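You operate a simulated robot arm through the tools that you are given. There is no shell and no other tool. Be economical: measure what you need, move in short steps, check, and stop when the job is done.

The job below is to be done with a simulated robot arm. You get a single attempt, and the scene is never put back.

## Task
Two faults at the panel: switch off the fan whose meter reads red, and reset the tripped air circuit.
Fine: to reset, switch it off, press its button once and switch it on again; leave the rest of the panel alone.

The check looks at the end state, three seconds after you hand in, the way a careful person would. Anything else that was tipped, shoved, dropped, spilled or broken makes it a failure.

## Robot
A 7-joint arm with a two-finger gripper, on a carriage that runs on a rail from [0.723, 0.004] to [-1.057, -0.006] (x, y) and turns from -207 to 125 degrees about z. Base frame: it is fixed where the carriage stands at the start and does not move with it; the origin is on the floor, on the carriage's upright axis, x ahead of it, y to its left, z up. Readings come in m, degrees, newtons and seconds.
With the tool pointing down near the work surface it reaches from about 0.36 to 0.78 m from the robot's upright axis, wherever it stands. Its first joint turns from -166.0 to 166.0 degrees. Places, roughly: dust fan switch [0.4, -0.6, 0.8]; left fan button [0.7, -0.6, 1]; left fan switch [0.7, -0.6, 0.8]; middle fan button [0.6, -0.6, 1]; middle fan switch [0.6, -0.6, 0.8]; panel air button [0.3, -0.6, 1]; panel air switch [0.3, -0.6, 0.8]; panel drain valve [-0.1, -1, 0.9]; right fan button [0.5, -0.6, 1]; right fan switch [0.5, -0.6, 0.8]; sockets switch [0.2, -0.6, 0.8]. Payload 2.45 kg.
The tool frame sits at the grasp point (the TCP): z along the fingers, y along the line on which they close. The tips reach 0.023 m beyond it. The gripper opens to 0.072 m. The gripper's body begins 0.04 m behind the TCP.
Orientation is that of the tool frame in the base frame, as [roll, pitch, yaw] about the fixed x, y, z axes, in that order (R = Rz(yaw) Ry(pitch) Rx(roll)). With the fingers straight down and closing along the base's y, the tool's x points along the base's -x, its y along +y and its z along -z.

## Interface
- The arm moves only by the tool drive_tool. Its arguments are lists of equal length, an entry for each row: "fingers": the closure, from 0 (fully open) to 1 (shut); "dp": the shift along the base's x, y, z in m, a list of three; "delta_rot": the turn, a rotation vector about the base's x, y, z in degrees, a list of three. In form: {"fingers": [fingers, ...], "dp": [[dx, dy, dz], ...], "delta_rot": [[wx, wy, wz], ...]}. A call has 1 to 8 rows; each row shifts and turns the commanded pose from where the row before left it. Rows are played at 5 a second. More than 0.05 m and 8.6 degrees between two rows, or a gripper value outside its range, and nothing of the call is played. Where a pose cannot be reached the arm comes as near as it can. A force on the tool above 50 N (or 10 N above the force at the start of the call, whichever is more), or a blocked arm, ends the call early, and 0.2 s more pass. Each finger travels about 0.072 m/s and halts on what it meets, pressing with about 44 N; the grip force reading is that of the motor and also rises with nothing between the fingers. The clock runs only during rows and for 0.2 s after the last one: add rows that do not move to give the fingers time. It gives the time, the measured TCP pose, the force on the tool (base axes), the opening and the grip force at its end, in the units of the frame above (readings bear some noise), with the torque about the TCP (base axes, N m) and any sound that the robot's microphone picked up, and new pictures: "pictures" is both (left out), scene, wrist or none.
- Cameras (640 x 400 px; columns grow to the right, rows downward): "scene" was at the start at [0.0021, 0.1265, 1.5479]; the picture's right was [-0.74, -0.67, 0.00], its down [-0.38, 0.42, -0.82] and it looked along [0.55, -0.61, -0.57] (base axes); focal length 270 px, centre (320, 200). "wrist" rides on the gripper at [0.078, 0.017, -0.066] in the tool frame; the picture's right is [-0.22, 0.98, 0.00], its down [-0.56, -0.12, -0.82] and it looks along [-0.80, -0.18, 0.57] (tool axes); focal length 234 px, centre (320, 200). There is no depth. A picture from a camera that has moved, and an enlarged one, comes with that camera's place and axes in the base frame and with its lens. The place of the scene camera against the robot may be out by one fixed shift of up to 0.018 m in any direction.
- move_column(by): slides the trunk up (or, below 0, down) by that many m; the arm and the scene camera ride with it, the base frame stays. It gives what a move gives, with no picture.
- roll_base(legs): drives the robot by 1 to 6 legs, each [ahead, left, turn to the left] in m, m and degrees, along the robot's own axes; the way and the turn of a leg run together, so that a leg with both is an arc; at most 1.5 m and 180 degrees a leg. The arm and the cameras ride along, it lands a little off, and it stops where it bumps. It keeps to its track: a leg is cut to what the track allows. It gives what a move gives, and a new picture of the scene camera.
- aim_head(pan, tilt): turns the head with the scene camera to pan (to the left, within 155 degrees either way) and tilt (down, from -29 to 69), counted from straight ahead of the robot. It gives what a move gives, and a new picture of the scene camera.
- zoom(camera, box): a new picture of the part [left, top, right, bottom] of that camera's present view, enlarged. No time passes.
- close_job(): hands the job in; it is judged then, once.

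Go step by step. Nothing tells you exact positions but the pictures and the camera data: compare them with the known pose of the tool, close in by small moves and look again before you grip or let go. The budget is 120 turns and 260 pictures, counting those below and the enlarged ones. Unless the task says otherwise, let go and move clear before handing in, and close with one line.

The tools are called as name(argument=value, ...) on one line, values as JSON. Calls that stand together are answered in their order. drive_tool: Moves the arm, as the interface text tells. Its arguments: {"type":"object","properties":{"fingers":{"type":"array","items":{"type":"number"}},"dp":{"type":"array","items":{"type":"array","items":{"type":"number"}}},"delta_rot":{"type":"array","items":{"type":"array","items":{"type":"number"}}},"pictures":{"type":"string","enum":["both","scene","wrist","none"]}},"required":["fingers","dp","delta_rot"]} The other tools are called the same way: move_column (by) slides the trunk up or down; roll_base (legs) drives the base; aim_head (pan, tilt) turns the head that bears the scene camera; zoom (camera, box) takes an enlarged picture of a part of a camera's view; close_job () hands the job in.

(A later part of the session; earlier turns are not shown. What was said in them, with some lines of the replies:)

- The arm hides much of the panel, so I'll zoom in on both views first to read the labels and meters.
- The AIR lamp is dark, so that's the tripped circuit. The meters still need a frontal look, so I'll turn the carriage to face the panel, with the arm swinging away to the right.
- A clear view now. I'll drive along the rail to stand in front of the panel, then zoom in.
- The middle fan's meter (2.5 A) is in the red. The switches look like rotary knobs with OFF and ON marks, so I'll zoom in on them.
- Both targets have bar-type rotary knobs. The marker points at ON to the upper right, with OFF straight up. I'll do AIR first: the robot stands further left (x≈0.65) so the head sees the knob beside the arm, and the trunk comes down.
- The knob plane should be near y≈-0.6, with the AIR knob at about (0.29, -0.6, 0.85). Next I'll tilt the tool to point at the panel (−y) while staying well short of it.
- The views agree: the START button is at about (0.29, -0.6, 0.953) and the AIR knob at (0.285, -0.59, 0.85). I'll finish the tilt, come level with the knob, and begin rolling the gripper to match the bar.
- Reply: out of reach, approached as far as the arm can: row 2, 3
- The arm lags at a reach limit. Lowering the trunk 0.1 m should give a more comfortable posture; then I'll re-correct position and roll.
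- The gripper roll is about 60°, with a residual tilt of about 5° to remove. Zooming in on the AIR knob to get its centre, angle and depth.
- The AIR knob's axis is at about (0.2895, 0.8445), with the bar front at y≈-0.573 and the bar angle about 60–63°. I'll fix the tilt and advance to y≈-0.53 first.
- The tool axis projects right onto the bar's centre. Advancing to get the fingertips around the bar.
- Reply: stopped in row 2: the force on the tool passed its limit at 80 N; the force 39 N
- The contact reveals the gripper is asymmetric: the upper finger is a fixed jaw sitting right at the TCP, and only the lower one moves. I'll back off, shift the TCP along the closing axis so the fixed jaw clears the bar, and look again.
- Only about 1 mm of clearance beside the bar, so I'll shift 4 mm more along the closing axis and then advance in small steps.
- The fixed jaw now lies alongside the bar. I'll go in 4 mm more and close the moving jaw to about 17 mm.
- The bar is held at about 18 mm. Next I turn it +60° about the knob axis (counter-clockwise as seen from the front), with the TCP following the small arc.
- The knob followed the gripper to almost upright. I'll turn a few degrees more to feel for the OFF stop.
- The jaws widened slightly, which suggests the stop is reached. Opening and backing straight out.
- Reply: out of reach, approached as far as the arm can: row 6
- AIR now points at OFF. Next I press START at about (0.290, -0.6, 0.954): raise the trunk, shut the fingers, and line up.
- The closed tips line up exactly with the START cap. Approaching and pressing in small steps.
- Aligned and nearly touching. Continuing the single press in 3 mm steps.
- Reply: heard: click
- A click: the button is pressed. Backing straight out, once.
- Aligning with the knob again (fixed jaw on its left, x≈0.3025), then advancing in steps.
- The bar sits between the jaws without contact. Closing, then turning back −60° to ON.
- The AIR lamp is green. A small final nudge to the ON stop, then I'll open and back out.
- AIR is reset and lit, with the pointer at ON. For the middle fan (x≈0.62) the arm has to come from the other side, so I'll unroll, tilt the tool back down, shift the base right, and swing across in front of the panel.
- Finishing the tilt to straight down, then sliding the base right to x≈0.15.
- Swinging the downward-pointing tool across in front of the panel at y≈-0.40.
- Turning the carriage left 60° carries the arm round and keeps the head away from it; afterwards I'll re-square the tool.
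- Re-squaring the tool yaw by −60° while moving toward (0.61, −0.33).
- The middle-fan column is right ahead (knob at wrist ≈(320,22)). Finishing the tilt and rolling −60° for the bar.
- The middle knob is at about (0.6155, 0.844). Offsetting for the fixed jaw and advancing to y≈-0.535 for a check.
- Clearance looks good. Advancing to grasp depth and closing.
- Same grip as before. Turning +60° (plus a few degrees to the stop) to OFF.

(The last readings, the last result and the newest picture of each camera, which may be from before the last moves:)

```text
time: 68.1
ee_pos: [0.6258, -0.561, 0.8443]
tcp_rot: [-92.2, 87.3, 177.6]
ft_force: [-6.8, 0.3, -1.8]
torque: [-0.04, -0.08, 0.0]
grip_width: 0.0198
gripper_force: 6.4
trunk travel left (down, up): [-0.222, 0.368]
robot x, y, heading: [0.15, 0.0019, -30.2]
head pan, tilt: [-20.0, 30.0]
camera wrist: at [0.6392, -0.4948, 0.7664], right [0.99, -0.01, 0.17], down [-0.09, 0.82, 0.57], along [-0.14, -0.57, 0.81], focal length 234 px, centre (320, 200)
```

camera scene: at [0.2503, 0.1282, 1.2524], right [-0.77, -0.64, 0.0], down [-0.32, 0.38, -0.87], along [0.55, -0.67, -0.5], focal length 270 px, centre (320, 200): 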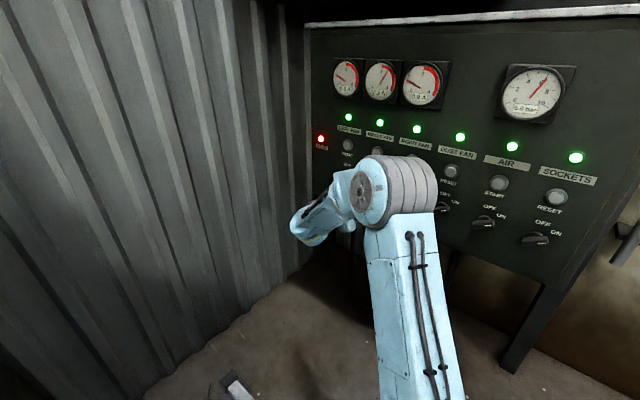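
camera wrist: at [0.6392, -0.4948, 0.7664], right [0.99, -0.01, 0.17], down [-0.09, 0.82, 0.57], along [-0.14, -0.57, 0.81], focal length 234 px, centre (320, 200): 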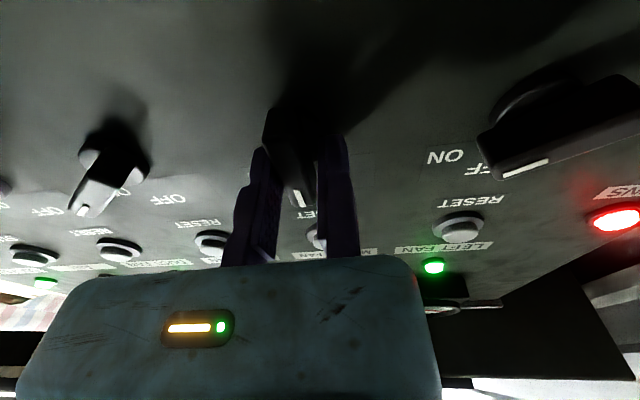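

Turned to the stop. Opening and backing straight out.

drive_tool(fingers=[0.5, 0.4, 0.4, 0.4, 0.4, 0.4], dp=[[0, 0, 0], [0.002, 0, 0], [0, 0.02, 0], [0, 0.02, 0], [0, 0.02, 0], [0, 0.015, 0]], delta_rot=[[0, 0, 0], [0, -2, 0], [0, 0, 0], [0, 0, 0], [0, 0, 0], [0, 0, 0]], pictures="both")

zoom(camera="wrist", box=[160, 0, 480, 200])

zoom(camera="scene", box=[300, 40, 620, 260])

```text
time: 69.5
ee_pos: [0.6272, -0.485, 0.845]
tcp_rot: [-98.7, 89.3, 171.0]
ft_force: [0.4, 0.2, 0.2]
torque: [0.03, 0.01, 0.0]
grip_width: 0.0431
gripper_force: 0.1
trunk travel left (down, up): [-0.222, 0.368]
robot x, y, heading: [0.1478, -0.0035, -30.3]
head pan, tilt: [-20.0, 30.0]
camera scene: at [0.2503, 0.1281, 1.2524], right [-0.77, -0.64, 0.0], down [-0.32, 0.38, -0.87], along [0.55, -0.67, -0.5], focal length 270 px, centre (320, 200)
camera wrist: at [0.6443, -0.4199, 0.7671], right [0.98, -0.01, 0.21], down [-0.11, 0.82, 0.56], along [-0.17, -0.57, 0.8], focal length 234 px, centre (320, 200)
```

scene: 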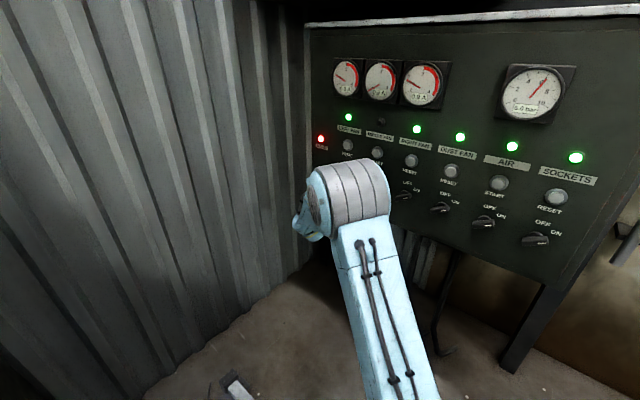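
wrist: 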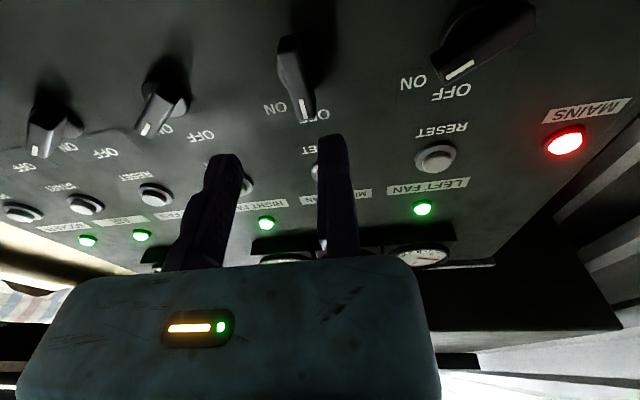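

```text
2.00 times, centred on (320, 100) of wrist
camera zoom: at [0.6443, -0.4199, 0.7671], right [0.98, -0.01, 0.21], down [-0.11, 0.82, 0.56], along [-0.17, -0.57, 0.8], focal length 468 px, centre (320, 400)
```

zoom: 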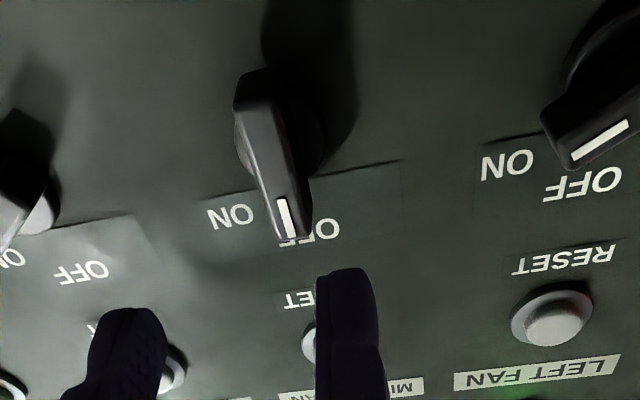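

```text
1.82 times, centred on (460, 150) of scene
camera zoom: at [0.2503, 0.1281, 1.2524], right [-0.77, -0.64, 0.0], down [-0.32, 0.38, -0.87], along [0.55, -0.67, -0.5], focal length 491 px, centre (66, 291)
```

zoom: 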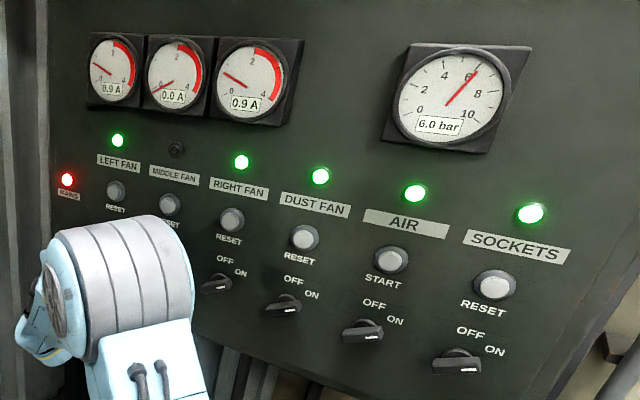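

The middle fan is off: 0.0 A, lamp dark, pointer at OFF. AIR is back on with a green lamp, the other circuits are as they were, and the gripper is open and clear of the panel.

close_job()

```text
The job is handed in.
```

Job handed in: the middle fan, whose meter read red, is switched off, and the tripped air circuit is reset and running again.
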